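You operate a simulated robot arm through the tools that you are given. There is no shell and no other tool. Be economical: measure what you need, move in short steps, check, and stop when the job is done.

The job below is to be done with a simulated two-armed robot. You get a single attempt, and the scene is never put back.

TASK
Fetch the 10 mm spanner and the yellow tape measure from the tool cabinet.
Fine: top and second drawer; lay both on top of the cabinet and shut the drawers.

The check looks at the end state, three seconds after you hand in, the way a careful person would. Anything else that was tipped, shoved, dropped, spilled or broken makes it a failure.

THE ROBOT
Two 6-joint arms with two-finger parallel grippers on one trunk, on a base that drives. Base frame: it is fixed to the floor where the robot stands at the start and does not move with it; the origin is under the middle of the robot, x ahead of it, y to its left, z up. Units: m, degrees, N and s.
The left shoulder is at the start at [0.28, 0.185, 1.105], the right one opposite. With the tool pointing down near the work surface each hand reaches from about 0.5 to 0.92 m from the robot's upright axis, wherever it stands, measured 20 degrees to its own side. Places, roughly: red tool cabinet top [0.8, 0.1, 1]; second cabinet drawer [0.8, 0.1, 0.8]; top cabinet drawer [0.8, 0.1, 0.9]. Payload 1.57 kg a hand.
The TCP of each hand is the grasp point between the finger pads, 0.03 m short of the fingertips. In the tool frame z runs along the fingers and y along their closing line. The gripper opens to 0.08 m. The fingers are 0.017 m wide and 0.012 m thick; the gripper's body (0.04 by 0.082 m) begins 0.08 m behind the TCP.
Orientation is told as [roll, pitch, yaw] about the base's x, y, z axes, in that order, counted from this pose: with the fingers straight down and closing along the base's y, the tool's x points along the base's -x, its y along +y and its z along -z.

THE INTERFACE
- The arms move only by the tool drive_tool. It takes "left_deltas", "right_deltas" or both (then of equal length, played together; a hand with none holds still); each is a list of rows, each an object of numbers (a shift or turn left out is 0, a gripper value left out holds the last): "x", "y", "z": the shift along the base's x, y, z in cm; "wx", "wy", "wz": the turn, a rotation vector about the base's x, y, z in degrees; "grip": the finger opening in cm, from 0 to 8. In form: [{"x": .., "y": .., "z": .., "wx": .., "wy": .., "wz": .., "grip": ..}, ...]. A call has 1 to 12 rows; each row shifts and turns the commanded pose from where the row before left it. Each row takes 0.2 s and may step no farther than 0.05 m and 8.6 degrees from the row before; otherwise, or with a gripper value out of range, the whole call is refused. A pose out of reach is approached as far as the arm can. The call stops where the force on the tool passes 60 N (or 10 N more than at its start, if that is more) or the arm is blocked; 0.2 s more then pass. Each finger travels about 0.153 m/s and halts on what it meets, pressing with about 26 N; the grip force reading is that of the motor and also rises with nothing between the fingers. The clock runs only during rows and for 0.2 s after the last one: add rows that do not move to give the fingers time. The reply holds the time, the measured pose of the TCP, the force on the tool along the base axes, the opening and the grip force, in the units named above and with some noise, with the torque about the TCP (base axes, N m) and any sound that the robot's microphone picked up.
- Cameras (640 x 400 px; columns grow to the right, rows downward): "scene" is now at [0.2285, 0.0025, 1.5526]; the picture's right is [-0.09, -1.00, 0.00], its down [-0.83, 0.08, -0.55] and it looks along [0.55, -0.05, -0.83] (base axes); focal length 265 px, centre (320, 200). "left" rides on the left gripper at [0.072, 0.007, -0.122] in its tool frame; the picture's right is [-0.09, 1.00, 0.00], its down [-0.84, -0.08, -0.54] and it looks along [-0.54, -0.05, 0.84] (tool axes); focal length 238 px, centre (320, 200). "right" rides on the right gripper at [0.072, -0.007, -0.122] in its tool frame; the picture's right is [0.09, 1.00, 0.00], its down [-0.84, 0.08, -0.54] and it looks along [-0.54, 0.05, 0.84] (tool axes); focal length 238 px, centre (320, 200). There is no depth. A picture from a camera that has moved, and an enlarged one, comes with that camera's place and axes in the base frame and with its lens. The place of the scene camera against the robot may be out by one fixed shift of up to 0.025 m in any direction.
- snapshot(camera): a new picture of that camera. The clock stands still meanwhile.
- lift_body(by): slides the trunk up (or, below 0, down) by that many m; the arms and the scene camera ride with it, the base frame stays. It gives what a move gives, with no picture.
- steer(legs): drives the robot by 1 to 6 legs, each [ahead, turn to the left] in m and degrees, along the robot's own axes; the way and the turn of a leg run together, so that a leg with both is an arc; at most 1.5 m and 180 degrees a leg. The arms and the cameras ride along, it lands a little off, and it stops where it bumps. It gives what a move gives.
- head_to(pan, tilt): turns the head with the scene camera to pan (to the left, within 86 degrees either way) and tilt (down, from -29 to 69), counted from straight ahead of the robot. It gives what a move gives.
- zoom(camera, box): a new picture of the part [left, top, right, bottom] of that camera's present view, enlarged. The clock stands still meanwhile.
- finish_job(): hands the job in; it is judged then, once.

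Go step by step. Nothing tells you exact positions but the pictures and the camera data: compare them with the known pose of the tool, close in by small moves and look again before you grip or let go. The budget is 120 turns and 88 pictures, counting those below and the enlarged ones. Unless the task says otherwise, let go and move clear before handing in, and close with one line.

The tools are called as a command line: name --argument value ..., lists and objects as JSON in quotes. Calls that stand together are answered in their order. drive_tool: Moves the arms, as the interface text tells. Its arguments: {"type":"object","properties":{"left_deltas":{"type":"array","items":{"type":"object","properties":{"x":{"type":"number"},"y":{"type":"number"},"z":{"type":"number"},"wx":{"type":"number"},"wy":{"type":"number"},"wz":{"type":"number"},"grip":{"type":"number"}}}},"right_deltas":{"type":"array","items":{"type":"object","properties":{"x":{"type":"number"},"y":{"type":"number"},"z":{"type":"number"},"wx":{"type":"number"},"wy":{"type":"number"},"wz":{"type":"number"},"grip":{"type":"number"}}}}},"required":[]} The other tools are called the same way: lift_body (by) slides the trunk up or down; steer (legs) drives the base; head_to (pan, tilt) turns the head that bears the scene camera; snapshot (camera) takes a picture; zoom (camera, box) takes an enlarged picture of a part of a camera's view; finish_job () hands the job in.

At the start:

```text
time: 0.0
left_tcp_pos: [0.5551, 0.2526, 1.2448]
left_tcp_rot: [0.0, 0.0, 0.0]
left_force: [0.1, 0.0, -0.5]
left_ft_torque: [0.03, -0.03, 0.02]
left_gripper_width: 0.0801
left_grip_force: 0.2
right_tcp_pos: [0.5702, -0.2126, 1.2215]
right_tcp_rot: [0.0, 0.0, 0.0]
right_force: [0.3, -0.7, 0.0]
right_ft_torque: [-0.01, 0.0, -0.02]
right_gripper_width: 0.0798
right_grip_force: 0.0
trunk travel left (down, up): [-0.8, 0.19]
robot x, y, heading: [-0.0, 0.0016, 0.2]
head pan, tilt: [-5.2, 56.6]
```

scene: 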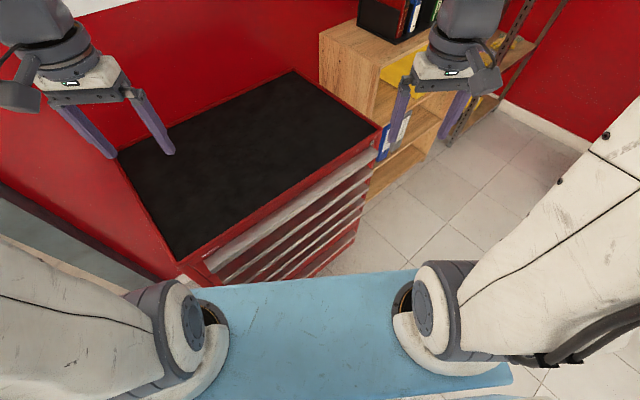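
right: 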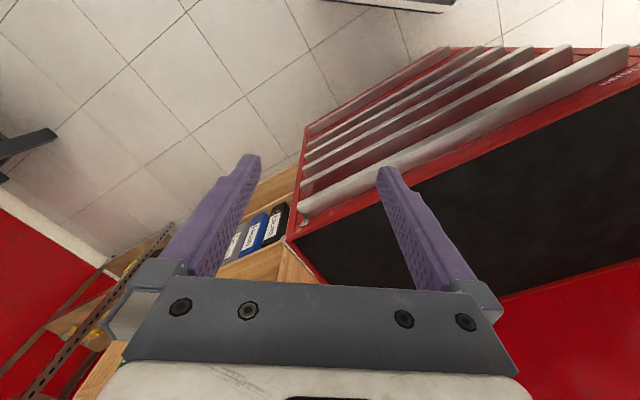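
left: 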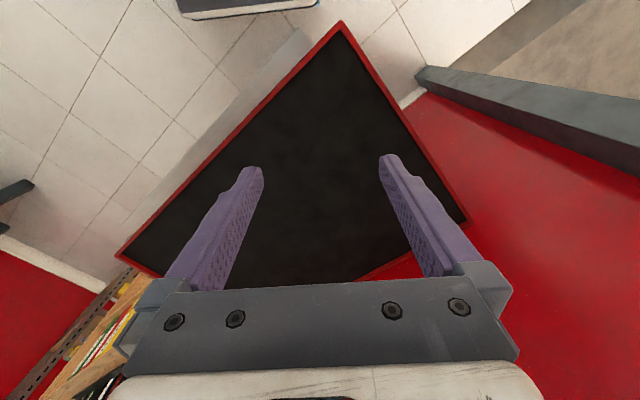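

The cabinet stands turned about 36°, its drawer front facing back and to my right, with long grey rails as handles. I'll look closer at the drawers.

zoom --camera "scene" --box '[160, 100, 400, 290]'

zoom --camera "right" --box '[280, 20, 640, 260]'

```text
2.11 times, centred on (280, 195) of scene
camera zoom: at [0.2285, 0.0025, 1.5526], right [-0.09, -1.0, 0.0], down [-0.83, 0.08, -0.55], along [0.55, -0.05, -0.83], focal length 557 px, centre (404, 210)
```

zoom: 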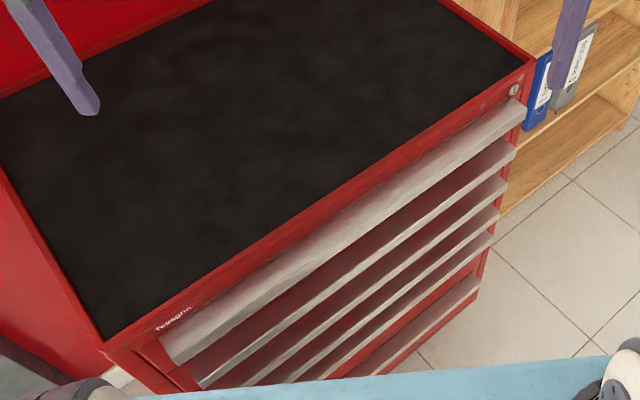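

```text
1.67 times, centred on (460, 140) of right
camera zoom: at [0.497, -0.2185, 1.3431], right [-0.09, 1.0, 0.0], down [0.84, 0.08, 0.54], along [0.54, 0.05, -0.84], focal length 397 px, centre (87, 300)
```

zoom: 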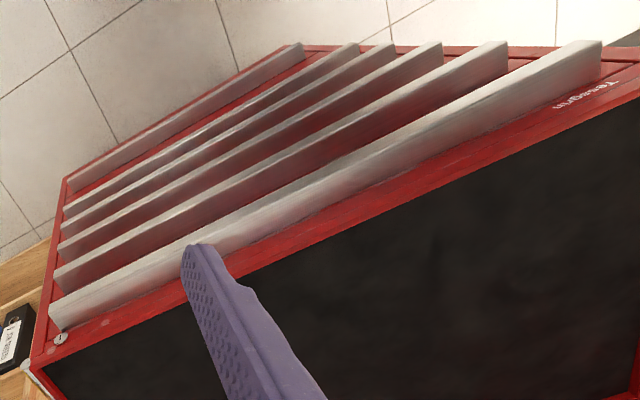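

The rails look like full-width lips. The robot should stand square in front of the drawers, so I'll check the floor around it first.

head_to --pan -75 --tilt 45

snapshot --camera "scene"

head_to --pan -20 --tilt 40

snapshot --camera "scene"

```text
time: 1.4
left_tcp_pos: [0.5542, 0.2539, 1.2443]
left_tcp_rot: [0.0, 0.0, 0.1]
left_force: [0.3, -0.1, -0.7]
left_ft_torque: [-0.02, 0.0, 0.02]
left_gripper_width: 0.0801
left_grip_force: 0.1
right_tcp_pos: [0.571, -0.2122, 1.222]
right_tcp_rot: [0.0, -0.1, 0.2]
right_force: [0.0, 0.5, 1.0]
right_ft_torque: [-0.01, 0.02, 0.03]
right_gripper_width: 0.08
right_grip_force: 0.1
trunk travel left (down, up): [-0.8, 0.19]
robot x, y, heading: [0.0028, -0.0008, 0.2]
head pan, tilt: [-75.0, 45.0]
```

```text
82 pictures are left
camera scene: at [0.1794, -0.0697, 1.5679], right [-0.97, -0.26, 0.0], down [-0.18, 0.68, -0.71], along [0.18, -0.68, -0.71], focal length 265 px, centre (320, 200)
```

scene: 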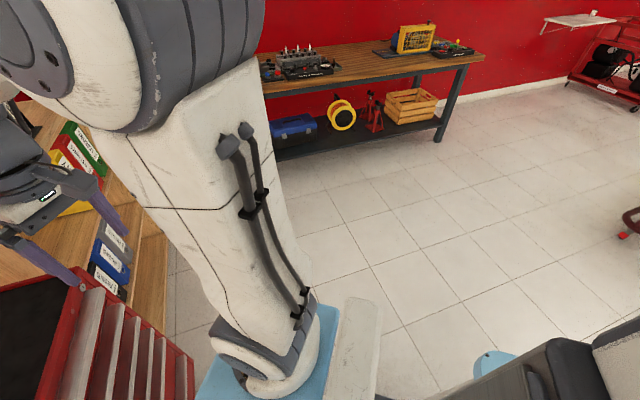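

```text
time: 2.6
left_tcp_pos: [0.555, 0.2531, 1.2443]
left_tcp_rot: [0.0, 0.1, 0.0]
left_force: [0.3, -0.1, 0.0]
left_ft_torque: [-0.04, -0.03, 0.0]
left_gripper_width: 0.0801
left_grip_force: 0.0
right_tcp_pos: [0.5706, -0.212, 1.2211]
right_tcp_rot: [0.0, 0.0, 0.0]
right_force: [0.6, 1.0, 0.4]
right_ft_torque: [0.01, 0.0, 0.01]
right_gripper_width: 0.08
right_grip_force: 0.0
trunk travel left (down, up): [-0.8, 0.19]
robot x, y, heading: [-0.0011, 0.0002, 0.2]
head pan, tilt: [-20.0, 40.0]
```

```text
81 pictures are left
camera scene: at [0.2382, -0.0203, 1.5752], right [-0.34, -0.94, 0.0], down [-0.6, 0.22, -0.77], along [0.72, -0.26, -0.64], focal length 265 px, centre (320, 200)
```

scene: 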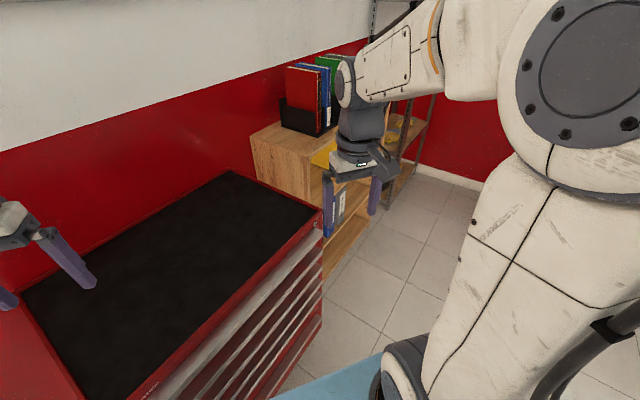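

The blue plate is likely the robot's own base. Before backing up I'll check both sides and to the rear.

head_to --pan -86 --tilt 60

snapshot --camera "scene"

head_to --pan 86 --tilt 50

snapshot --camera "scene"

```text
time: 4.0
left_tcp_pos: [0.5531, 0.2533, 1.2444]
left_tcp_rot: [-0.1, 0.1, 0.0]
left_force: [-0.7, -0.2, -1.3]
left_ft_torque: [-0.01, 0.0, -0.01]
left_gripper_width: 0.0799
left_grip_force: 0.0
right_tcp_pos: [0.5716, -0.2124, 1.2224]
right_tcp_rot: [0.0, -0.1, -0.1]
right_force: [0.2, -0.2, -0.6]
right_ft_torque: [0.06, 0.02, 0.03]
right_gripper_width: 0.0802
right_grip_force: 0.0
trunk travel left (down, up): [-0.8, 0.19]
robot x, y, heading: [0.0026, -0.0006, -0.1]
head pan, tilt: [-85.9, 60.0]
```

```text
80 pictures are left
camera scene: at [0.1631, -0.0577, 1.5485], right [-1.0, -0.07, 0.0], down [-0.06, 0.86, -0.5], along [0.04, -0.5, -0.87], focal length 265 px, centre (320, 200)
```

scene: 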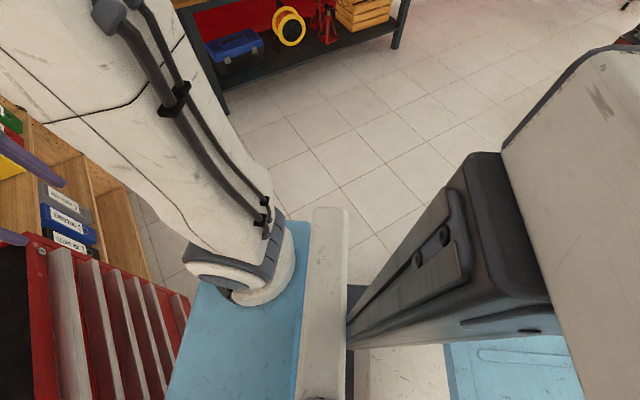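

```text
time: 6.6
left_tcp_pos: [0.5542, 0.2531, 1.2438]
left_tcp_rot: [0.0, 0.0, 0.0]
left_force: [-1.3, 0.0, -0.1]
left_ft_torque: [0.0, 0.0, -0.02]
left_gripper_width: 0.0801
left_grip_force: 0.1
right_tcp_pos: [0.5699, -0.2118, 1.2227]
right_tcp_rot: [0.0, 0.0, -0.1]
right_force: [-0.3, -1.0, 0.5]
right_ft_torque: [0.0, 0.01, -0.03]
right_gripper_width: 0.0799
right_grip_force: 0.1
trunk travel left (down, up): [-0.8, 0.19]
robot x, y, heading: [0.0028, 0.0009, -0.1]
head pan, tilt: [85.9, 50.0]
```

```text
79 pictures are left
camera scene: at [0.1638, 0.0856, 1.561], right [1.0, -0.07, 0.0], down [-0.05, -0.76, -0.64], along [0.05, 0.64, -0.77], focal length 265 px, centre (320, 200)
```

scene: 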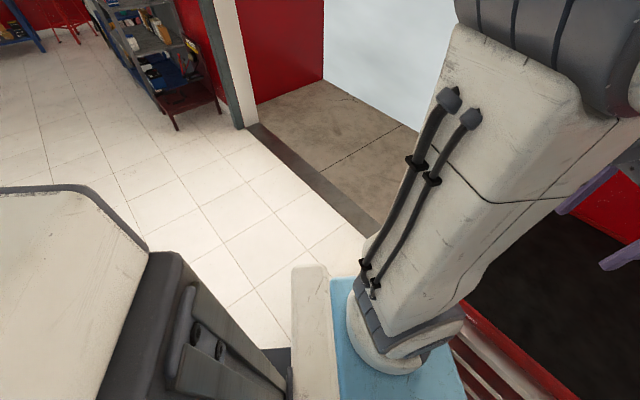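

The floor is clear. I'll back off, shift right and turn to stand square to the drawer front, about 0.85 m from it.

steer --legs '[[-0.3, 0], [0, -62], [0.526, 0], [0, 97]]'

head_to --pan 0 --tilt 45

snapshot --camera "scene"

snapshot --camera "right"

```text
time: 18.2
left_tcp_pos: [0.2601, 0.042, 1.2445]
left_tcp_rot: [0.0, 0.0, 33.8]
left_force: [0.2, -0.3, 0.3]
left_ft_torque: [0.0, 0.01, -0.02]
left_gripper_width: 0.0801
left_grip_force: 0.2
right_tcp_pos: [0.5342, -0.3366, 1.2226]
right_tcp_rot: [0.1, 0.0, 33.8]
right_force: [-0.2, 0.9, -0.2]
right_ft_torque: [0.01, 0.0, -0.02]
right_gripper_width: 0.08
right_grip_force: 0.0
trunk travel left (down, up): [-0.8, 0.19]
robot x, y, heading: [-0.0591, -0.4753, 33.8]
head pan, tilt: [85.9, 50.0]
```

```text
time: 19.8
left_tcp_pos: [0.2608, 0.0414, 1.2436]
left_tcp_rot: [0.0, -0.1, 33.9]
left_force: [-0.4, -0.4, 0.7]
left_ft_torque: [-0.03, -0.02, 0.0]
left_gripper_width: 0.0798
left_grip_force: 0.0
right_tcp_pos: [0.5346, -0.3363, 1.2218]
right_tcp_rot: [0.1, 0.1, 33.7]
right_force: [0.6, -0.7, -0.3]
right_ft_torque: [0.0, 0.0, -0.04]
right_gripper_width: 0.08
right_grip_force: 0.0
trunk travel left (down, up): [-0.8, 0.19]
robot x, y, heading: [-0.0624, -0.4753, 33.6]
head pan, tilt: [0.0, 45.0]
```

```text
78 pictures are left
camera scene: at [0.1404, -0.3339, 1.5679], right [0.56, -0.83, 0.0], down [-0.59, -0.39, -0.71], along [0.59, 0.39, -0.71], focal length 265 px, centre (320, 200)
```

scene: 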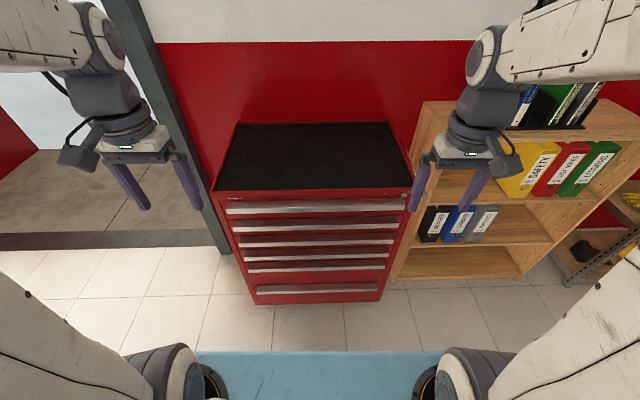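

```text
77 pictures are left
camera right: at [0.4762, -0.3809, 1.3432], right [-0.63, 0.78, 0.0], down [0.65, 0.53, 0.54], along [0.42, 0.34, -0.84], focal length 238 px, centre (320, 200)
```

right: 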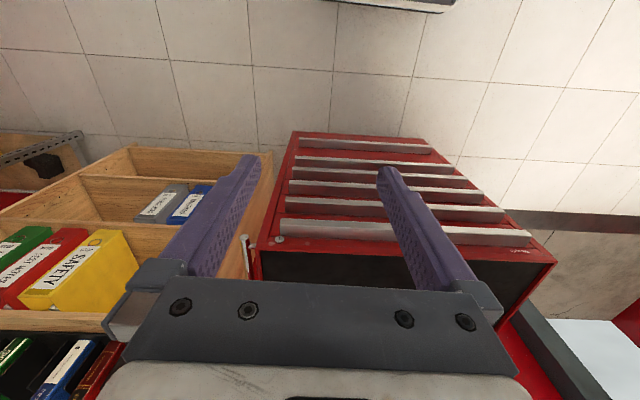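

Now square on. I'll zoom into the drawer front.

zoom --camera "scene" --box '[200, 170, 424, 310]'

zoom --camera "right" --box '[250, 120, 560, 314]'

```text
2.86 times, centred on (312, 240) of scene
camera zoom: at [0.1404, -0.3339, 1.5679], right [0.56, -0.83, 0.0], down [-0.59, -0.39, -0.71], along [0.59, 0.39, -0.71], focal length 756 px, centre (343, 86)
```

zoom: 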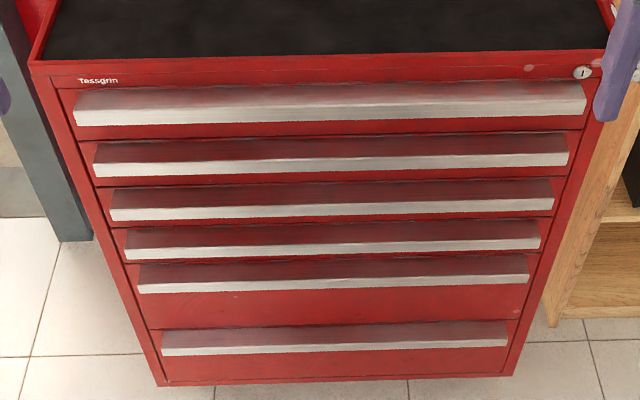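

```text
2.06 times, centred on (405, 217) of right
camera zoom: at [0.4762, -0.3809, 1.3432], right [-0.63, 0.78, 0.0], down [0.65, 0.53, 0.54], along [0.42, 0.34, -0.84], focal length 491 px, centre (145, 165)
```

zoom: 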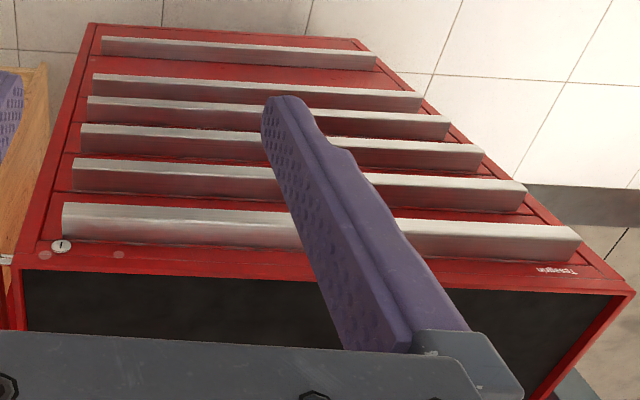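

The handles are solid-looking bars. I'll bring the right hand forward and turn it horizontal, so it can grip the top bar from above and below.

drive_tool --right_deltas '[{"x": 3.5, "y": 2.3, "wx": 4.55, "wy": -6.8}, {"x": 3.5, "y": 2.3, "wx": 4.55, "wy": -6.8}, {"x": 3.5, "y": 2.3, "wx": 4.55, "wy": -6.8}, {"wx": 4.55, "wy": -6.8}, {"wx": 4.55, "wy": -6.8}, {"wx": 4.55, "wy": -6.8}, {"wx": 4.55, "wy": -6.8}, {"wx": 4.55, "wy": -6.8}, {"wx": 4.55, "wy": -6.8}, {"wx": 4.55, "wy": -6.8}, {"wx": 4.55, "wy": -6.8}, {}]'

snapshot --camera "scene"

```text
time: 22.4
left_tcp_pos: [0.2609, 0.0416, 1.2438]
left_tcp_rot: [0.0, 0.0, 33.8]
left_force: [-0.6, 0.0, -0.4]
left_ft_torque: [0.03, 0.03, -0.01]
left_gripper_width: 0.0799
left_grip_force: 0.0
right_tcp_pos: [0.6703, -0.2304, 1.2349]
right_tcp_rot: [14.4, -83.6, 25.2]
right_force: [-0.6, 0.6, 0.4]
right_ft_torque: [0.01, -0.02, 0.0]
right_gripper_width: 0.0799
right_grip_force: 0.0
right hand out of reach, approached as far as the arm can: row 7, 8, 9, 10, 11
trunk travel left (down, up): [-0.8, 0.19]
robot x, y, heading: [-0.0608, -0.4797, 33.8]
head pan, tilt: [0.0, 45.0]
```

```text
74 pictures are left
camera scene: at [0.1408, -0.3338, 1.5679], right [0.56, -0.83, 0.0], down [-0.59, -0.39, -0.71], along [0.59, 0.39, -0.71], focal length 265 px, centre (320, 200)
```

scene: 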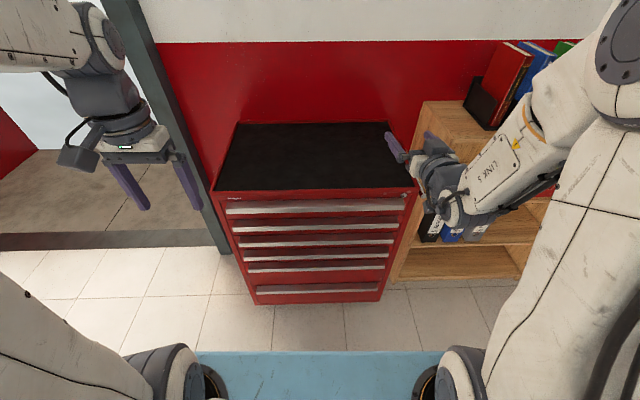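

The hand is almost horizontal. Next I'll back it off slightly, lower it and roll it a quarter turn so the fingers close vertically.

drive_tool --right_deltas '[{"x": -2, "y": -1.4, "z": -1, "wx": 6.8, "wy": 4.55}, {"x": -2, "y": -1.4, "z": -1, "wx": 6.8, "wy": 4.55}, {"z": -2, "wx": 6.8, "wy": 4.55}, {"z": -2, "wx": 6.8, "wy": 4.55}, {"z": -2, "wx": 6.8, "wy": 4.55}, {"z": -2, "wx": 6.8, "wy": 4.55}, {"z": -2, "wx": 6.8, "wy": 4.55}, {"z": -2, "wx": 6.8, "wy": 4.55}, {"wx": 6.8, "wy": 4.55}, {"wx": 6.8, "wy": 4.55}, {"wx": 6.8, "wy": 4.55}, {}]'

snapshot --camera "scene"

```text
time: 25.0
left_tcp_pos: [0.2609, 0.0428, 1.244]
left_tcp_rot: [0.0, 0.0, 33.7]
left_force: [0.0, 0.0, 0.3]
left_ft_torque: [0.0, -0.01, -0.01]
left_gripper_width: 0.0799
left_grip_force: 0.1
right_tcp_pos: [0.6771, -0.239, 1.104]
right_tcp_rot: [95.9, 1.1, -49.8]
right_force: [0.2, -0.2, -0.4]
right_ft_torque: [0.03, 0.01, 0.0]
right_gripper_width: 0.0799
right_grip_force: 0.0
right hand out of reach, approached as far as the arm can: row 1, 2
trunk travel left (down, up): [-0.8, 0.19]
robot x, y, heading: [-0.0589, -0.4747, 33.5]
head pan, tilt: [0.0, 45.0]
```

```text
73 pictures are left
camera scene: at [0.1405, -0.3339, 1.5679], right [0.56, -0.83, 0.0], down [-0.59, -0.39, -0.71], along [0.59, 0.39, -0.71], focal length 265 px, centre (320, 200)
```

scene: 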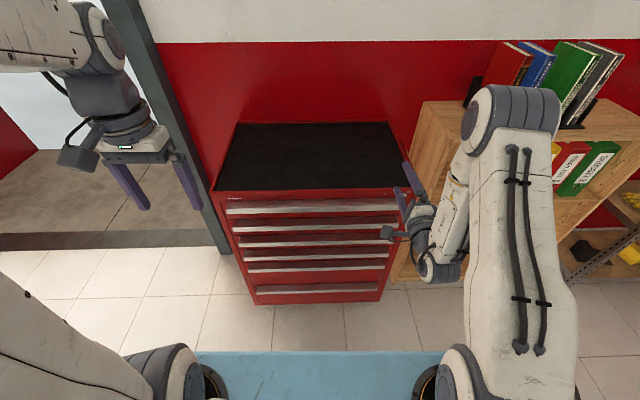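

The fingers now close vertically with the tool pointing at the cabinet. I'll lower to rail height, move toward the middle, trim the angle and look through the hand camera.

drive_tool --right_deltas '[{"x": -1.1, "y": 1.6, "z": -3.5, "wx": -1.1, "wy": 1.6, "wz": -1.7}, {"x": -1.1, "y": 1.6, "z": -3.5, "wx": -1.1, "wy": 1.6, "wz": -1.7}, {"x": -1.1, "y": 1.6, "z": -3.5, "wx": -1.1, "wy": 1.6, "wz": -1.7}, {"x": -1.1, "y": 1.6, "z": -3.5}, {"x": -1.1, "y": 1.6, "z": -3.5}, {}]'

snapshot --camera "right"

snapshot --camera "scene"

```text
time: 26.4
left_tcp_pos: [0.2616, 0.0415, 1.2463]
left_tcp_rot: [0.1, 0.0, 33.8]
left_force: [0.1, -0.3, 0.2]
left_ft_torque: [0.0, 0.01, 0.02]
left_gripper_width: 0.0799
left_grip_force: 0.1
right_tcp_pos: [0.6801, -0.2601, 0.9284]
right_tcp_rot: [89.9, 1.3, -54.6]
right_force: [-0.4, 0.0, 0.6]
right_ft_torque: [0.06, -0.01, -0.02]
right_gripper_width: 0.08
right_grip_force: 0.1
right hand out of reach, approached as far as the arm can: row 1, 2, 3, 4, 5
trunk travel left (down, up): [-0.8, 0.19]
robot x, y, heading: [-0.0593, -0.4769, 33.9]
head pan, tilt: [0.0, 45.0]
```

```text
72 pictures are left
camera right: at [0.5364, -0.272, 0.9223], right [-0.04, 0.06, 1.0], down [0.05, -1.0, 0.06], along [1.0, 0.05, 0.04], focal length 238 px, centre (320, 200)
```

right: 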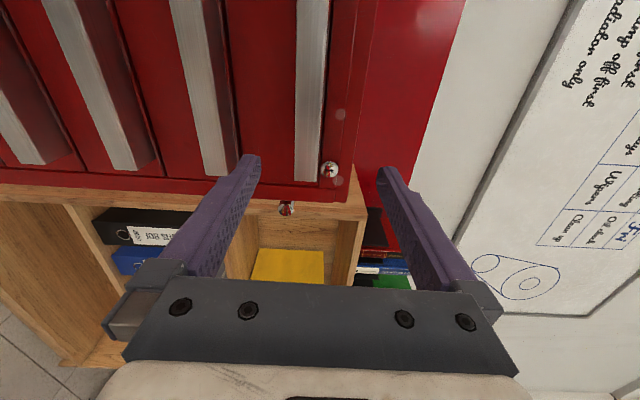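

```text
71 pictures are left
camera scene: at [0.1406, -0.3338, 1.5679], right [0.56, -0.83, 0.0], down [-0.59, -0.39, -0.71], along [0.59, 0.39, -0.71], focal length 265 px, centre (320, 200)
```

scene: 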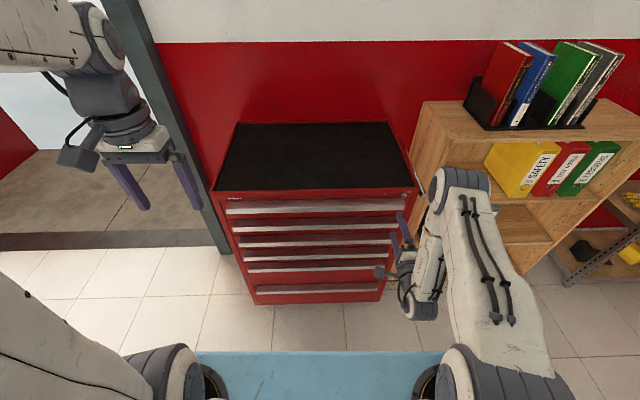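

The tool axis points about 4 cm inside the right end of the top rail, which is a usable grip point. I'll lower by 1 cm and advance partway to see how the arm follows.

drive_tool --right_deltas '[{"x": 1.64, "y": 1.14, "z": -0.5}, {"x": 1.64, "y": 1.14, "z": -0.5}, {}]'

snapshot --camera "right"

```text
time: 27.2
left_tcp_pos: [0.261, 0.0423, 1.2453]
left_tcp_rot: [0.0, 0.0, 33.8]
left_force: [-0.5, -0.3, 0.0]
left_ft_torque: [-0.04, -0.02, 0.0]
left_gripper_width: 0.0799
left_grip_force: 0.0
right_tcp_pos: [0.7175, -0.2507, 0.9192]
right_tcp_rot: [89.9, 1.2, -54.6]
right_force: [-0.2, 0.5, -0.3]
right_ft_torque: [-0.02, 0.05, 0.01]
right_gripper_width: 0.0803
right_grip_force: 0.2
right hand out of reach, approached as far as the arm can: row 1, 2
trunk travel left (down, up): [-0.8, 0.19]
robot x, y, heading: [-0.0598, -0.4749, 33.8]
head pan, tilt: [0.0, 45.0]
```

```text
70 pictures are left
camera right: at [0.5737, -0.2627, 0.9129], right [-0.04, 0.06, 1.0], down [0.04, -1.0, 0.06], along [1.0, 0.05, 0.04], focal length 238 px, centre (320, 200)
```

right: 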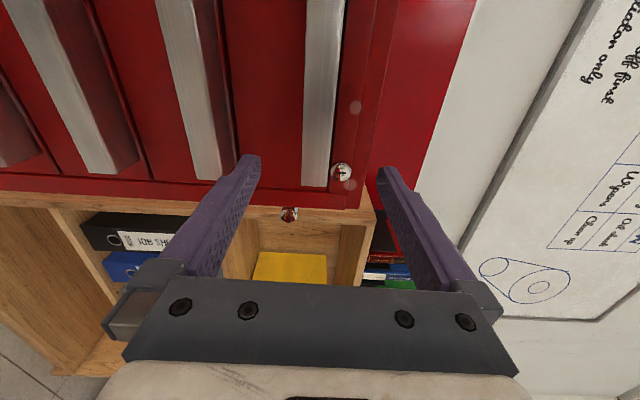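

The arm slides along its reach limit but still lines up with the bar, about 3 cm from its end. I'll advance until the fingertips straddle it.

drive_tool --right_deltas '[{"x": 1.64, "y": 1.14}, {"x": 1.64, "y": 1.14}, {}]'

snapshot --camera "right"

```text
time: 28.0
left_tcp_pos: [0.2611, 0.0423, 1.245]
left_tcp_rot: [0.0, 0.0, 33.8]
left_force: [-0.6, 0.3, -0.2]
left_ft_torque: [0.02, -0.03, -0.03]
left_gripper_width: 0.0801
left_grip_force: 0.0
right_tcp_pos: [0.7529, -0.2401, 0.9192]
right_tcp_rot: [90.0, 1.3, -54.6]
right_force: [0.2, -0.1, -0.2]
right_ft_torque: [-0.01, -0.01, -0.02]
right_gripper_width: 0.0799
right_grip_force: 0.0
right hand out of reach, approached as far as the arm can: row 1, 2
trunk travel left (down, up): [-0.8, 0.19]
robot x, y, heading: [-0.0563, -0.4783, 33.9]
head pan, tilt: [0.0, 45.0]
```

```text
69 pictures are left
camera right: at [0.6106, -0.252, 0.9133], right [-0.04, 0.06, 1.0], down [0.04, -1.0, 0.06], along [1.0, 0.05, 0.04], focal length 238 px, centre (320, 200)
```

right: 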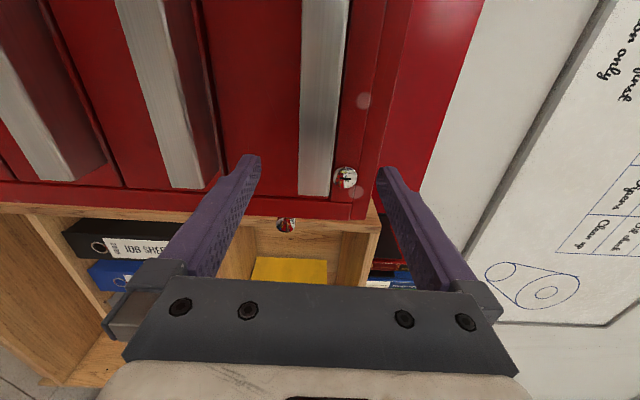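

The tips are just at the bar but drift close to its end. I'll back off 2 cm and turn the base 4° left, so the grip lands further inward.

drive_tool --right_deltas '[{"x": -1.64, "y": -1.14}, {}]'

steer --legs '[[0, 4]]'

drive_tool --right_deltas '[{"x": 1.64, "y": 1.14}, {"x": 0.8, "y": 0.57}, {}]'

snapshot --camera "right"

```text
time: 28.6
left_tcp_pos: [0.2609, 0.0422, 1.245]
left_tcp_rot: [0.0, 0.0, 33.7]
left_force: [-0.3, 0.1, -0.4]
left_ft_torque: [0.06, 0.01, 0.01]
left_gripper_width: 0.0797
left_grip_force: 0.0
right_tcp_pos: [0.7376, -0.2516, 0.919]
right_tcp_rot: [90.0, 1.3, -55.0]
right_force: [0.2, 1.1, 0.1]
right_ft_torque: [0.02, -0.01, -0.02]
right_gripper_width: 0.0802
right_grip_force: 0.0
trunk travel left (down, up): [-0.8, 0.19]
robot x, y, heading: [-0.0582, -0.4776, 33.9]
head pan, tilt: [0.0, 45.0]
```

```text
time: 29.5
left_tcp_pos: [0.2232, 0.0633, 1.2454]
left_tcp_rot: [-0.1, -0.1, 37.9]
left_force: [0.3, -0.6, -0.4]
left_ft_torque: [0.01, -0.01, 0.01]
left_gripper_width: 0.0799
left_grip_force: 0.0
right_tcp_pos: [0.7194, -0.1953, 0.9189]
right_tcp_rot: [90.1, 1.3, -50.9]
right_force: [-0.6, -1.0, 0.7]
right_ft_torque: [0.02, 0.0, -0.02]
right_gripper_width: 0.0802
right_grip_force: 0.0
trunk travel left (down, up): [-0.8, 0.19]
robot x, y, heading: [-0.0594, -0.4809, 37.8]
head pan, tilt: [0.0, 45.0]
```

```text
time: 30.3
left_tcp_pos: [0.2233, 0.0639, 1.2452]
left_tcp_rot: [0.1, 0.0, 37.9]
left_force: [-0.1, 0.4, 0.3]
left_ft_torque: [-0.02, -0.02, 0.03]
left_gripper_width: 0.0798
left_grip_force: 0.0
right_tcp_pos: [0.7447, -0.1793, 0.918]
right_tcp_rot: [90.0, 1.3, -50.3]
right_force: [0.7, -0.2, -0.5]
right_ft_torque: [-0.03, 0.03, 0.0]
right_gripper_width: 0.08
right_grip_force: 0.1
trunk travel left (down, up): [-0.8, 0.19]
robot x, y, heading: [-0.0604, -0.4775, 37.9]
head pan, tilt: [0.0, 45.0]
```

```text
68 pictures are left
camera right: at [0.603, -0.2003, 0.9124], right [-0.05, 0.05, 1.0], down [0.12, -0.99, 0.06], along [0.99, 0.12, 0.04], focal length 238 px, centre (320, 200)
```

right: 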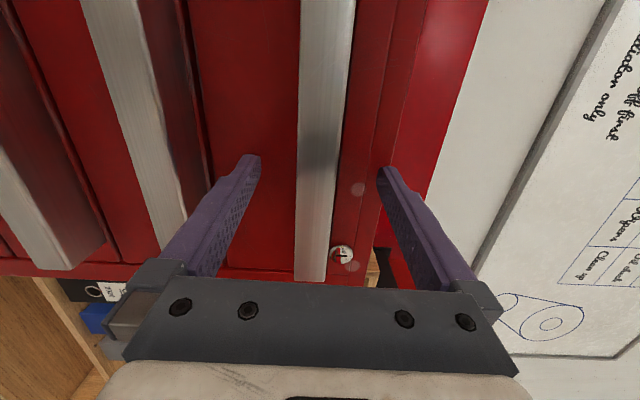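

The bar sits centred between the fingers, about 6 cm inside its end. I'll go in 1 cm more and close.

drive_tool --right_deltas '[{"x": 0.8, "y": 0.57}, {"grip": 4}, {"grip": 2}, {"grip": 0}, {}, {}]'

snapshot --camera "right"

```text
time: 31.7
left_tcp_pos: [0.2205, 0.062, 1.2446]
left_tcp_rot: [0.1, -0.1, 38.0]
left_force: [0.2, -0.1, 0.2]
left_ft_torque: [-0.01, -0.03, 0.0]
left_gripper_width: 0.0801
left_grip_force: 0.0
right_tcp_pos: [0.7507, -0.1771, 0.9195]
right_tcp_rot: [90.0, 1.3, -50.6]
right_force: [-42.0, -33.8, 8.2]
right_ft_torque: [0.46, -1.73, -0.05]
right_gripper_width: 0.0306
right_grip_force: 26.5
right hand out of reach, approached as far as the arm can: row 1
trunk travel left (down, up): [-0.8, 0.19]
robot x, y, heading: [-0.06, -0.4749, 37.8]
head pan, tilt: [0.0, 45.0]
```

```text
67 pictures are left
camera right: at [0.6092, -0.1988, 0.9134], right [-0.04, 0.05, 1.0], down [0.11, -0.99, 0.06], along [0.99, 0.12, 0.04], focal length 238 px, centre (320, 200)
```

right: 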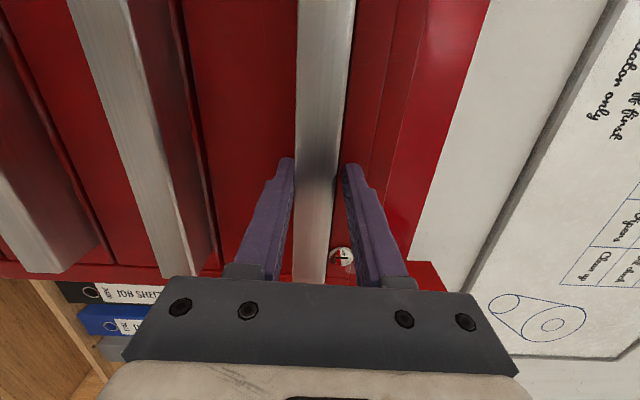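

The 3 cm bar is gripped. I'll pull with the arm a few centimetres, straight out.

drive_tool --right_deltas '[{"x": -0.8, "y": -0.57}, {"x": -0.8, "y": -0.57}, {"x": -1.2, "y": -0.85}, {"x": -1.6, "y": -1.14}, {}]'

snapshot --camera "scene"

```text
time: 32.9
left_tcp_pos: [0.2231, 0.0642, 1.2434]
left_tcp_rot: [0.0, 0.1, 37.9]
left_force: [-0.9, -0.5, -0.8]
left_ft_torque: [-0.02, 0.0, -0.01]
left_gripper_width: 0.0801
left_grip_force: 0.1
right_tcp_pos: [0.71, -0.2072, 0.9157]
right_tcp_rot: [89.7, 1.4, -50.8]
right_force: [-4.5, 4.9, -26.1]
right_ft_torque: [0.13, -0.94, -0.86]
right_gripper_width: 0.0246
right_grip_force: 36.2
trunk travel left (down, up): [-0.8, 0.19]
robot x, y, heading: [-0.0587, -0.4747, 38.0]
head pan, tilt: [0.0, 45.0]
```

```text
66 pictures are left
camera scene: at [0.1312, -0.3191, 1.5675], right [0.61, -0.79, 0.0], down [-0.56, -0.44, -0.71], along [0.56, 0.43, -0.71], focal length 265 px, centre (320, 200)
```

scene: 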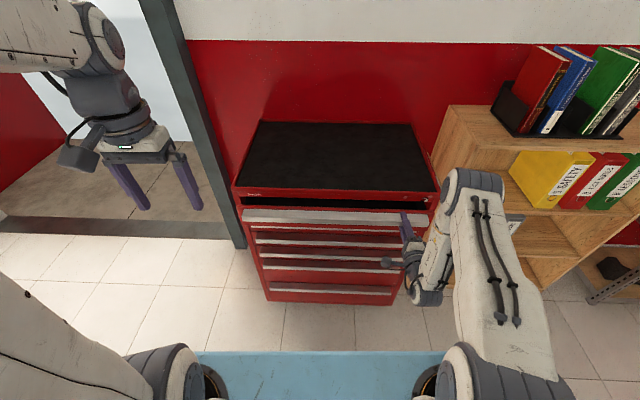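

The drawer is opening, but the grip has slipped toward the bar's front. I'll check how well it still holds.

snapshot --camera "right"

```text
65 pictures are left
camera right: at [0.5673, -0.2278, 0.9111], right [-0.04, 0.06, 1.0], down [0.11, -0.99, 0.06], along [0.99, 0.11, 0.03], focal length 238 px, centre (320, 200)
```

right: 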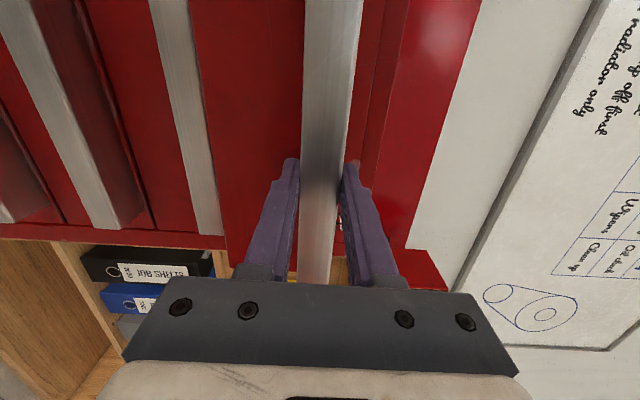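

It still holds. I'll relax the vertical load and keep pulling gently.

drive_tool --right_deltas '[{"z": -0.3}, {"x": -0.8, "y": -0.57}, {"x": -0.8, "y": -0.57}, {"x": -0.8, "y": -0.57}, {"x": -0.8, "y": -0.57}, {"x": -0.8, "y": -0.57}, {}]'

snapshot --camera "right"

snapshot --camera "scene"

```text
time: 34.5
left_tcp_pos: [0.2217, 0.0636, 1.2441]
left_tcp_rot: [0.1, -0.1, 37.9]
left_force: [0.4, -0.2, 0.5]
left_ft_torque: [0.01, 0.0, -0.02]
left_gripper_width: 0.0798
left_grip_force: 0.0
right_tcp_pos: [0.67, -0.2356, 0.9167]
right_tcp_rot: [90.3, 1.2, -51.0]
right_force: [-1.2, 1.1, 11.1]
right_ft_torque: [-0.48, -0.25, 0.28]
right_gripper_width: 0.0241
right_grip_force: 35.8
trunk travel left (down, up): [-0.8, 0.19]
robot x, y, heading: [-0.0572, -0.4783, 37.6]
head pan, tilt: [0.0, 45.0]
```

```text
64 pictures are left
camera right: at [0.5278, -0.2556, 0.9093], right [-0.05, 0.05, 1.0], down [0.11, -0.99, 0.06], along [0.99, 0.11, 0.04], focal length 238 px, centre (320, 200)
```

right: 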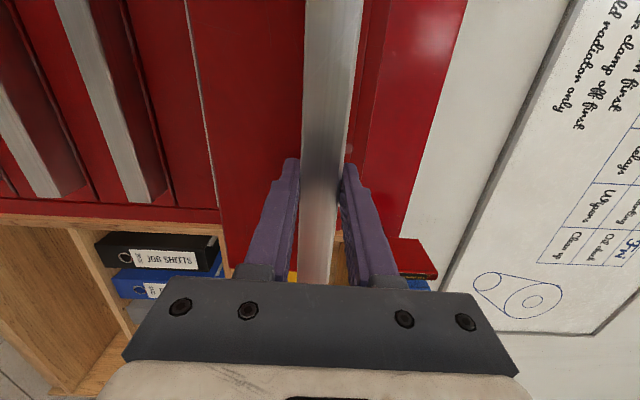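

```text
63 pictures are left
camera scene: at [0.1297, -0.3199, 1.5682], right [0.61, -0.79, 0.0], down [-0.56, -0.43, -0.71], along [0.56, 0.43, -0.71], focal length 265 px, centre (320, 200)
```

scene: 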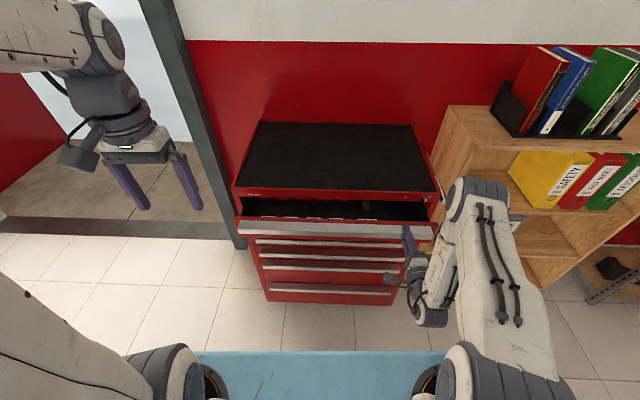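

The pull works well, with about 9 cm open. Continuing.

drive_tool --right_deltas '[{"x": -1.23, "y": -0.86}, {"x": -1.23, "y": -0.86}, {"x": -1.23, "y": -0.86}, {"x": -1.23, "y": -0.86}, {"x": -1.23, "y": -0.86}, {"x": -1.23, "y": -0.86}, {"x": -1.23, "y": -0.86}, {"x": -1.23, "y": -0.86}, {}]'

snapshot --camera "scene"

```text
time: 36.5
left_tcp_pos: [0.2207, 0.0639, 1.245]
left_tcp_rot: [-0.1, -0.1, 37.9]
left_force: [1.1, -0.3, 0.4]
left_ft_torque: [-0.03, 0.03, 0.0]
left_gripper_width: 0.08
left_grip_force: 0.0
right_tcp_pos: [0.6312, -0.3207, 0.9158]
right_tcp_rot: [90.5, 1.3, -50.3]
right_force: [-14.9, 20.5, 43.6]
right_ft_torque: [-0.72, -0.41, -0.15]
right_gripper_width: 0.0237
right_grip_force: 35.9
right hand out of reach, approached as far as the arm can: row 1, 2, 3, 4, 5, 6, 7
trunk travel left (down, up): [-0.8, 0.19]
robot x, y, heading: [-0.0588, -0.475, 37.9]
head pan, tilt: [0.0, 45.0]
```

```text
62 pictures are left
camera scene: at [0.1274, -0.3189, 1.5683], right [0.61, -0.79, 0.0], down [-0.56, -0.43, -0.71], along [0.56, 0.43, -0.71], focal length 265 px, centre (320, 200)
```

scene: 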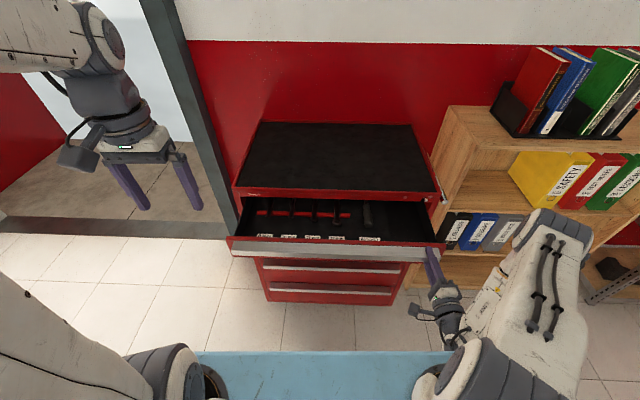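

The arm hit its limit and slid to the bar's end, but the drawer is about 17 cm open. I'll release, slide off to the right and look at the contents.

drive_tool --right_deltas '[{"grip": 4}, {"grip": 6}, {"x": 1.5, "y": -2.2}, {"x": 1.5, "y": -2.2}, {"x": 1.5, "y": -2.2}, {"x": 1.5, "y": -2.2}, {}]'

zoom --camera "scene" --box '[220, 170, 460, 320]'

```text
time: 38.1
left_tcp_pos: [0.222, 0.0631, 1.2452]
left_tcp_rot: [0.0, 0.0, 37.9]
left_force: [0.2, 0.4, 0.0]
left_ft_torque: [-0.02, 0.04, 0.01]
left_gripper_width: 0.0802
left_grip_force: 0.1
right_tcp_pos: [0.6928, -0.4068, 0.9124]
right_tcp_rot: [90.0, 1.3, -50.9]
right_force: [0.0, 0.2, -0.5]
right_ft_torque: [0.0, 0.01, 0.02]
right_gripper_width: 0.0597
right_grip_force: 0.1
trunk travel left (down, up): [-0.8, 0.19]
robot x, y, heading: [-0.0582, -0.4763, 37.9]
head pan, tilt: [0.0, 45.0]
```

```text
2.67 times, centred on (340, 245) of scene
camera zoom: at [0.1301, -0.3198, 1.5679], right [0.61, -0.79, 0.0], down [-0.56, -0.43, -0.71], along [0.56, 0.43, -0.71], focal length 706 px, centre (267, 80)
```

zoom: 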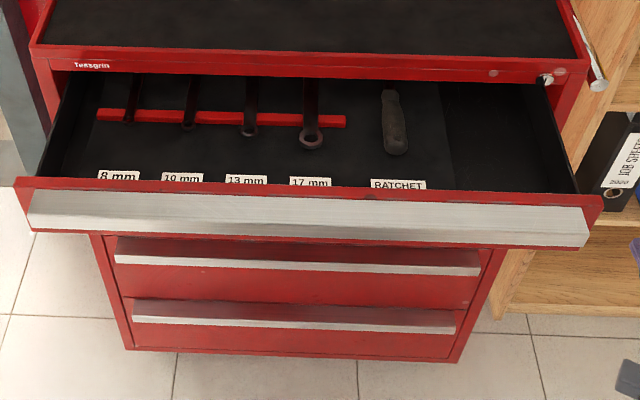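

The spanners lie in a red rack with labels 8, 10, 13 and 17 mm, plus a ratchet. The drawer must open further, so I'll bring the left hand over it and look down.

drive_tool --left_deltas '[{"x": 3.96, "y": -0.21, "z": -1.8, "wz": -0.6}, {"x": 3.96, "y": -0.21, "z": -1.8, "wz": -0.6}, {"x": 3.96, "y": -0.21, "z": -1.8, "wz": -0.6}, {"x": 3.96, "y": -0.21, "z": -1.8, "wz": -0.6}, {"x": 3.96, "y": -0.21, "z": -1.8, "wz": -0.6, "grip": 3}, {}]'

snapshot --camera "left"

snapshot --camera "scene"

```text
time: 39.5
left_tcp_pos: [0.4236, 0.0521, 1.1546]
left_tcp_rot: [0.0, 0.0, 34.9]
left_force: [-0.5, 0.0, 0.3]
left_ft_torque: [0.01, 0.0, 0.0]
left_gripper_width: 0.03
left_grip_force: 0.0
right_tcp_pos: [0.6935, -0.4084, 0.9123]
right_tcp_rot: [90.0, 1.3, -50.9]
right_force: [-0.1, -0.2, 0.4]
right_ft_torque: [-0.01, 0.0, -0.01]
right_gripper_width: 0.0602
right_grip_force: 0.1
trunk travel left (down, up): [-0.8, 0.19]
robot x, y, heading: [-0.0559, -0.4774, 38.0]
head pan, tilt: [0.0, 45.0]
```

```text
60 pictures are left
camera left: at [0.3608, 0.0166, 1.2791], right [-0.49, 0.87, 0.0], down [0.73, 0.42, 0.54], along [0.47, 0.27, -0.84], focal length 238 px, centre (320, 200)
```

left: 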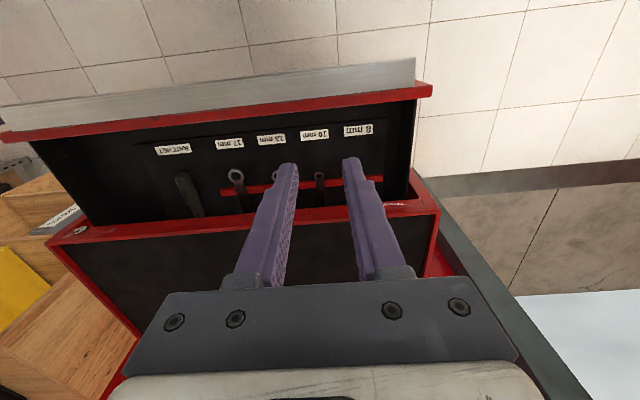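

```text
59 pictures are left
camera scene: at [0.1306, -0.3196, 1.5678], right [0.61, -0.79, 0.0], down [-0.56, -0.43, -0.71], along [0.56, 0.43, -0.71], focal length 265 px, centre (320, 200)
```

scene: 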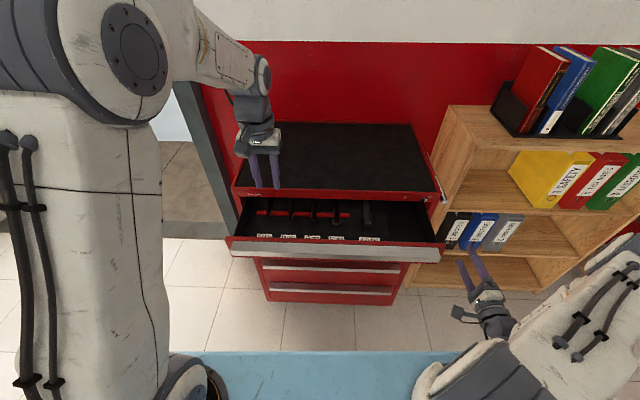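

The drawer front's top edge is just in front of the left fingertips. I'll shift 1.5 cm in and lower the fingers behind the front panel.

drive_tool --left_deltas '[{"x": 1.23, "y": 0.86, "z": -3}, {"z": -4.7}, {"z": -4.7}, {"z": -4.7}, {"z": -3.5}, {}]'

snapshot --camera "left"

```text
time: 40.9
left_tcp_pos: [0.4333, 0.0588, 0.9481]
left_tcp_rot: [0.0, 0.0, 34.9]
left_force: [0.9, 0.9, 0.1]
left_ft_torque: [0.02, 0.01, -0.03]
left_gripper_width: 0.0302
left_grip_force: 0.0
right_tcp_pos: [0.692, -0.4068, 0.9118]
right_tcp_rot: [90.0, 1.3, -50.9]
right_force: [0.3, 1.2, 0.6]
right_ft_torque: [0.01, 0.0, -0.01]
right_gripper_width: 0.06
right_grip_force: 0.0
trunk travel left (down, up): [-0.8, 0.19]
robot x, y, heading: [-0.0605, -0.476, 38.2]
head pan, tilt: [0.0, 45.0]
```

```text
58 pictures are left
camera left: at [0.3705, 0.0235, 1.0726], right [-0.49, 0.87, 0.0], down [0.73, 0.42, 0.54], along [0.47, 0.27, -0.84], focal length 238 px, centre (320, 200)
```

left: 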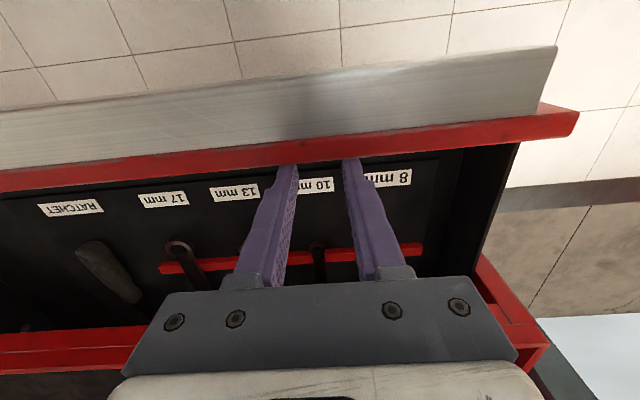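

The fingers are inside, right behind the panel. Down 1 cm more, then pull the drawer out.

drive_tool --left_deltas '[{"z": -1}, {"x": -1.23, "y": -0.86}, {"x": -1.23, "y": -0.86}, {"x": -1.23, "y": -0.86}, {"x": -1.23, "y": -0.86}, {"x": -1.23, "y": -0.86}, {"x": -1.23, "y": -0.86}, {"x": -1.23, "y": -0.86}, {"x": -1.23, "y": -0.86}, {}]'

snapshot --camera "scene"

```text
time: 43.1
left_tcp_pos: [0.3363, -0.0091, 0.94]
left_tcp_rot: [0.1, -0.2, 34.9]
left_force: [3.3, -4.5, 33.7]
left_ft_torque: [-0.32, 0.09, -0.1]
left_gripper_width: 0.0288
left_grip_force: 0.1
right_tcp_pos: [0.6937, -0.4086, 0.9126]
right_tcp_rot: [90.1, 1.4, -50.9]
right_force: [0.2, -0.4, 0.1]
right_ft_torque: [-0.01, 0.0, 0.02]
right_gripper_width: 0.06
right_grip_force: 0.1
trunk travel left (down, up): [-0.8, 0.19]
robot x, y, heading: [-0.0594, -0.4791, 37.9]
head pan, tilt: [0.0, 45.0]
```

```text
57 pictures are left
camera scene: at [0.1295, -0.3209, 1.5685], right [0.61, -0.79, 0.0], down [-0.56, -0.43, -0.71], along [0.56, 0.44, -0.71], focal length 265 px, centre (320, 200)
```

scene: 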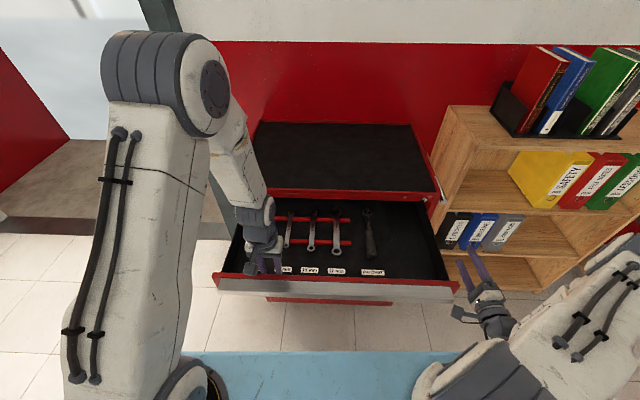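

The drawer is open about 30 cm, with the spanners visible. I'll lift the left hand out and look straight down at them.

drive_tool --left_deltas '[{"z": 1, "x": 0.8, "y": 0.57}, {"z": 4}, {"z": 4}, {"z": 4}, {}]'

snapshot --camera "left"

zoom --camera "scene" --box '[210, 180, 460, 336]'

```text
time: 44.3
left_tcp_pos: [0.3421, -0.0021, 1.0696]
left_tcp_rot: [0.0, 0.0, 35.0]
left_force: [-0.1, 0.7, 0.3]
left_ft_torque: [0.0, -0.02, 0.01]
left_gripper_width: 0.0299
left_grip_force: 0.0
right_tcp_pos: [0.6925, -0.4078, 0.9121]
right_tcp_rot: [90.0, 1.3, -50.9]
right_force: [0.3, -0.5, -0.6]
right_ft_torque: [-0.02, -0.01, -0.02]
right_gripper_width: 0.0598
right_grip_force: 0.0
trunk travel left (down, up): [-0.8, 0.19]
robot x, y, heading: [-0.0563, -0.477, 38.1]
head pan, tilt: [0.0, 45.0]
```

```text
56 pictures are left
camera left: at [0.2804, -0.038, 1.1927], right [-0.49, 0.87, 0.0], down [0.73, 0.42, 0.54], along [0.47, 0.27, -0.84], focal length 238 px, centre (320, 200)
```

left: 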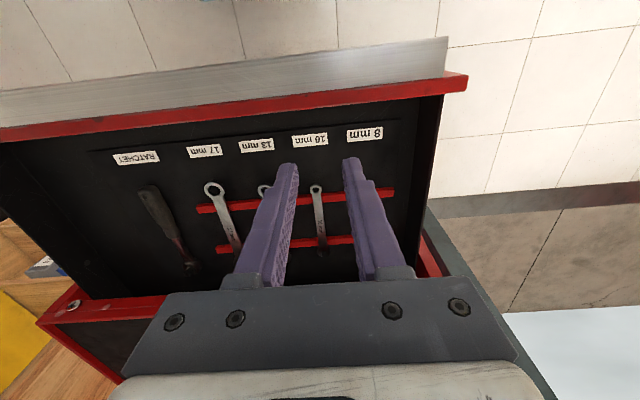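

```text
2.56 times, centred on (335, 258) of scene
camera zoom: at [0.13, -0.3198, 1.568], right [0.61, -0.79, 0.0], down [-0.56, -0.43, -0.71], along [0.56, 0.43, -0.71], focal length 677 px, centre (282, 52)
```

zoom: 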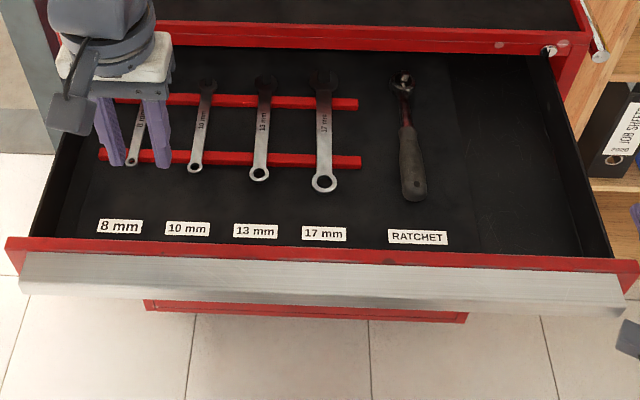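

The 10 mm spanner is second from left, stamped "10 mm", lying on two red rails. I'll move the left hand over its shaft between the rails.

drive_tool --left_deltas '[{"x": 4.1, "y": 2.3, "z": -1.5, "grip": 4}, {"x": 4.1, "y": 2.3, "z": -1.5}, {"x": 4.1, "y": 2.3, "z": -1.5}, {}]'

snapshot --camera "left"

snapshot --camera "scene"

```text
time: 45.3
left_tcp_pos: [0.4676, 0.0684, 1.0247]
left_tcp_rot: [-0.1, 0.1, 34.9]
left_force: [1.1, 0.1, -0.2]
left_ft_torque: [-0.01, 0.01, -0.02]
left_gripper_width: 0.04
left_grip_force: 0.1
right_tcp_pos: [0.6935, -0.4063, 0.9104]
right_tcp_rot: [90.0, 1.4, -50.9]
right_force: [0.5, -0.3, -0.2]
right_ft_torque: [-0.03, -0.03, -0.02]
right_gripper_width: 0.0604
right_grip_force: 0.0
trunk travel left (down, up): [-0.8, 0.19]
robot x, y, heading: [-0.0589, -0.4788, 37.9]
head pan, tilt: [0.0, 45.0]
```

```text
54 pictures are left
camera left: at [0.4051, 0.0324, 1.1476], right [-0.49, 0.87, 0.0], down [0.73, 0.42, 0.54], along [0.47, 0.27, -0.84], focal length 238 px, centre (320, 200)
```

left: 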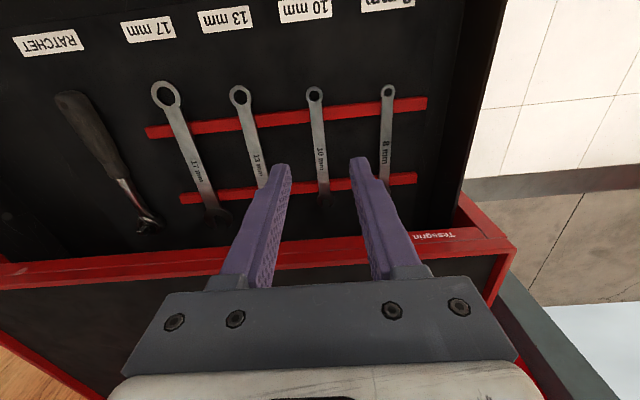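

```text
53 pictures are left
camera scene: at [0.1305, -0.3195, 1.5678], right [0.61, -0.79, 0.0], down [-0.56, -0.43, -0.71], along [0.56, 0.43, -0.71], focal length 265 px, centre (320, 200)
```

scene: 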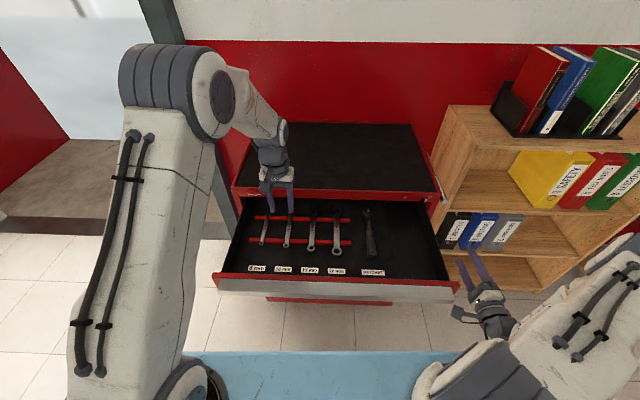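

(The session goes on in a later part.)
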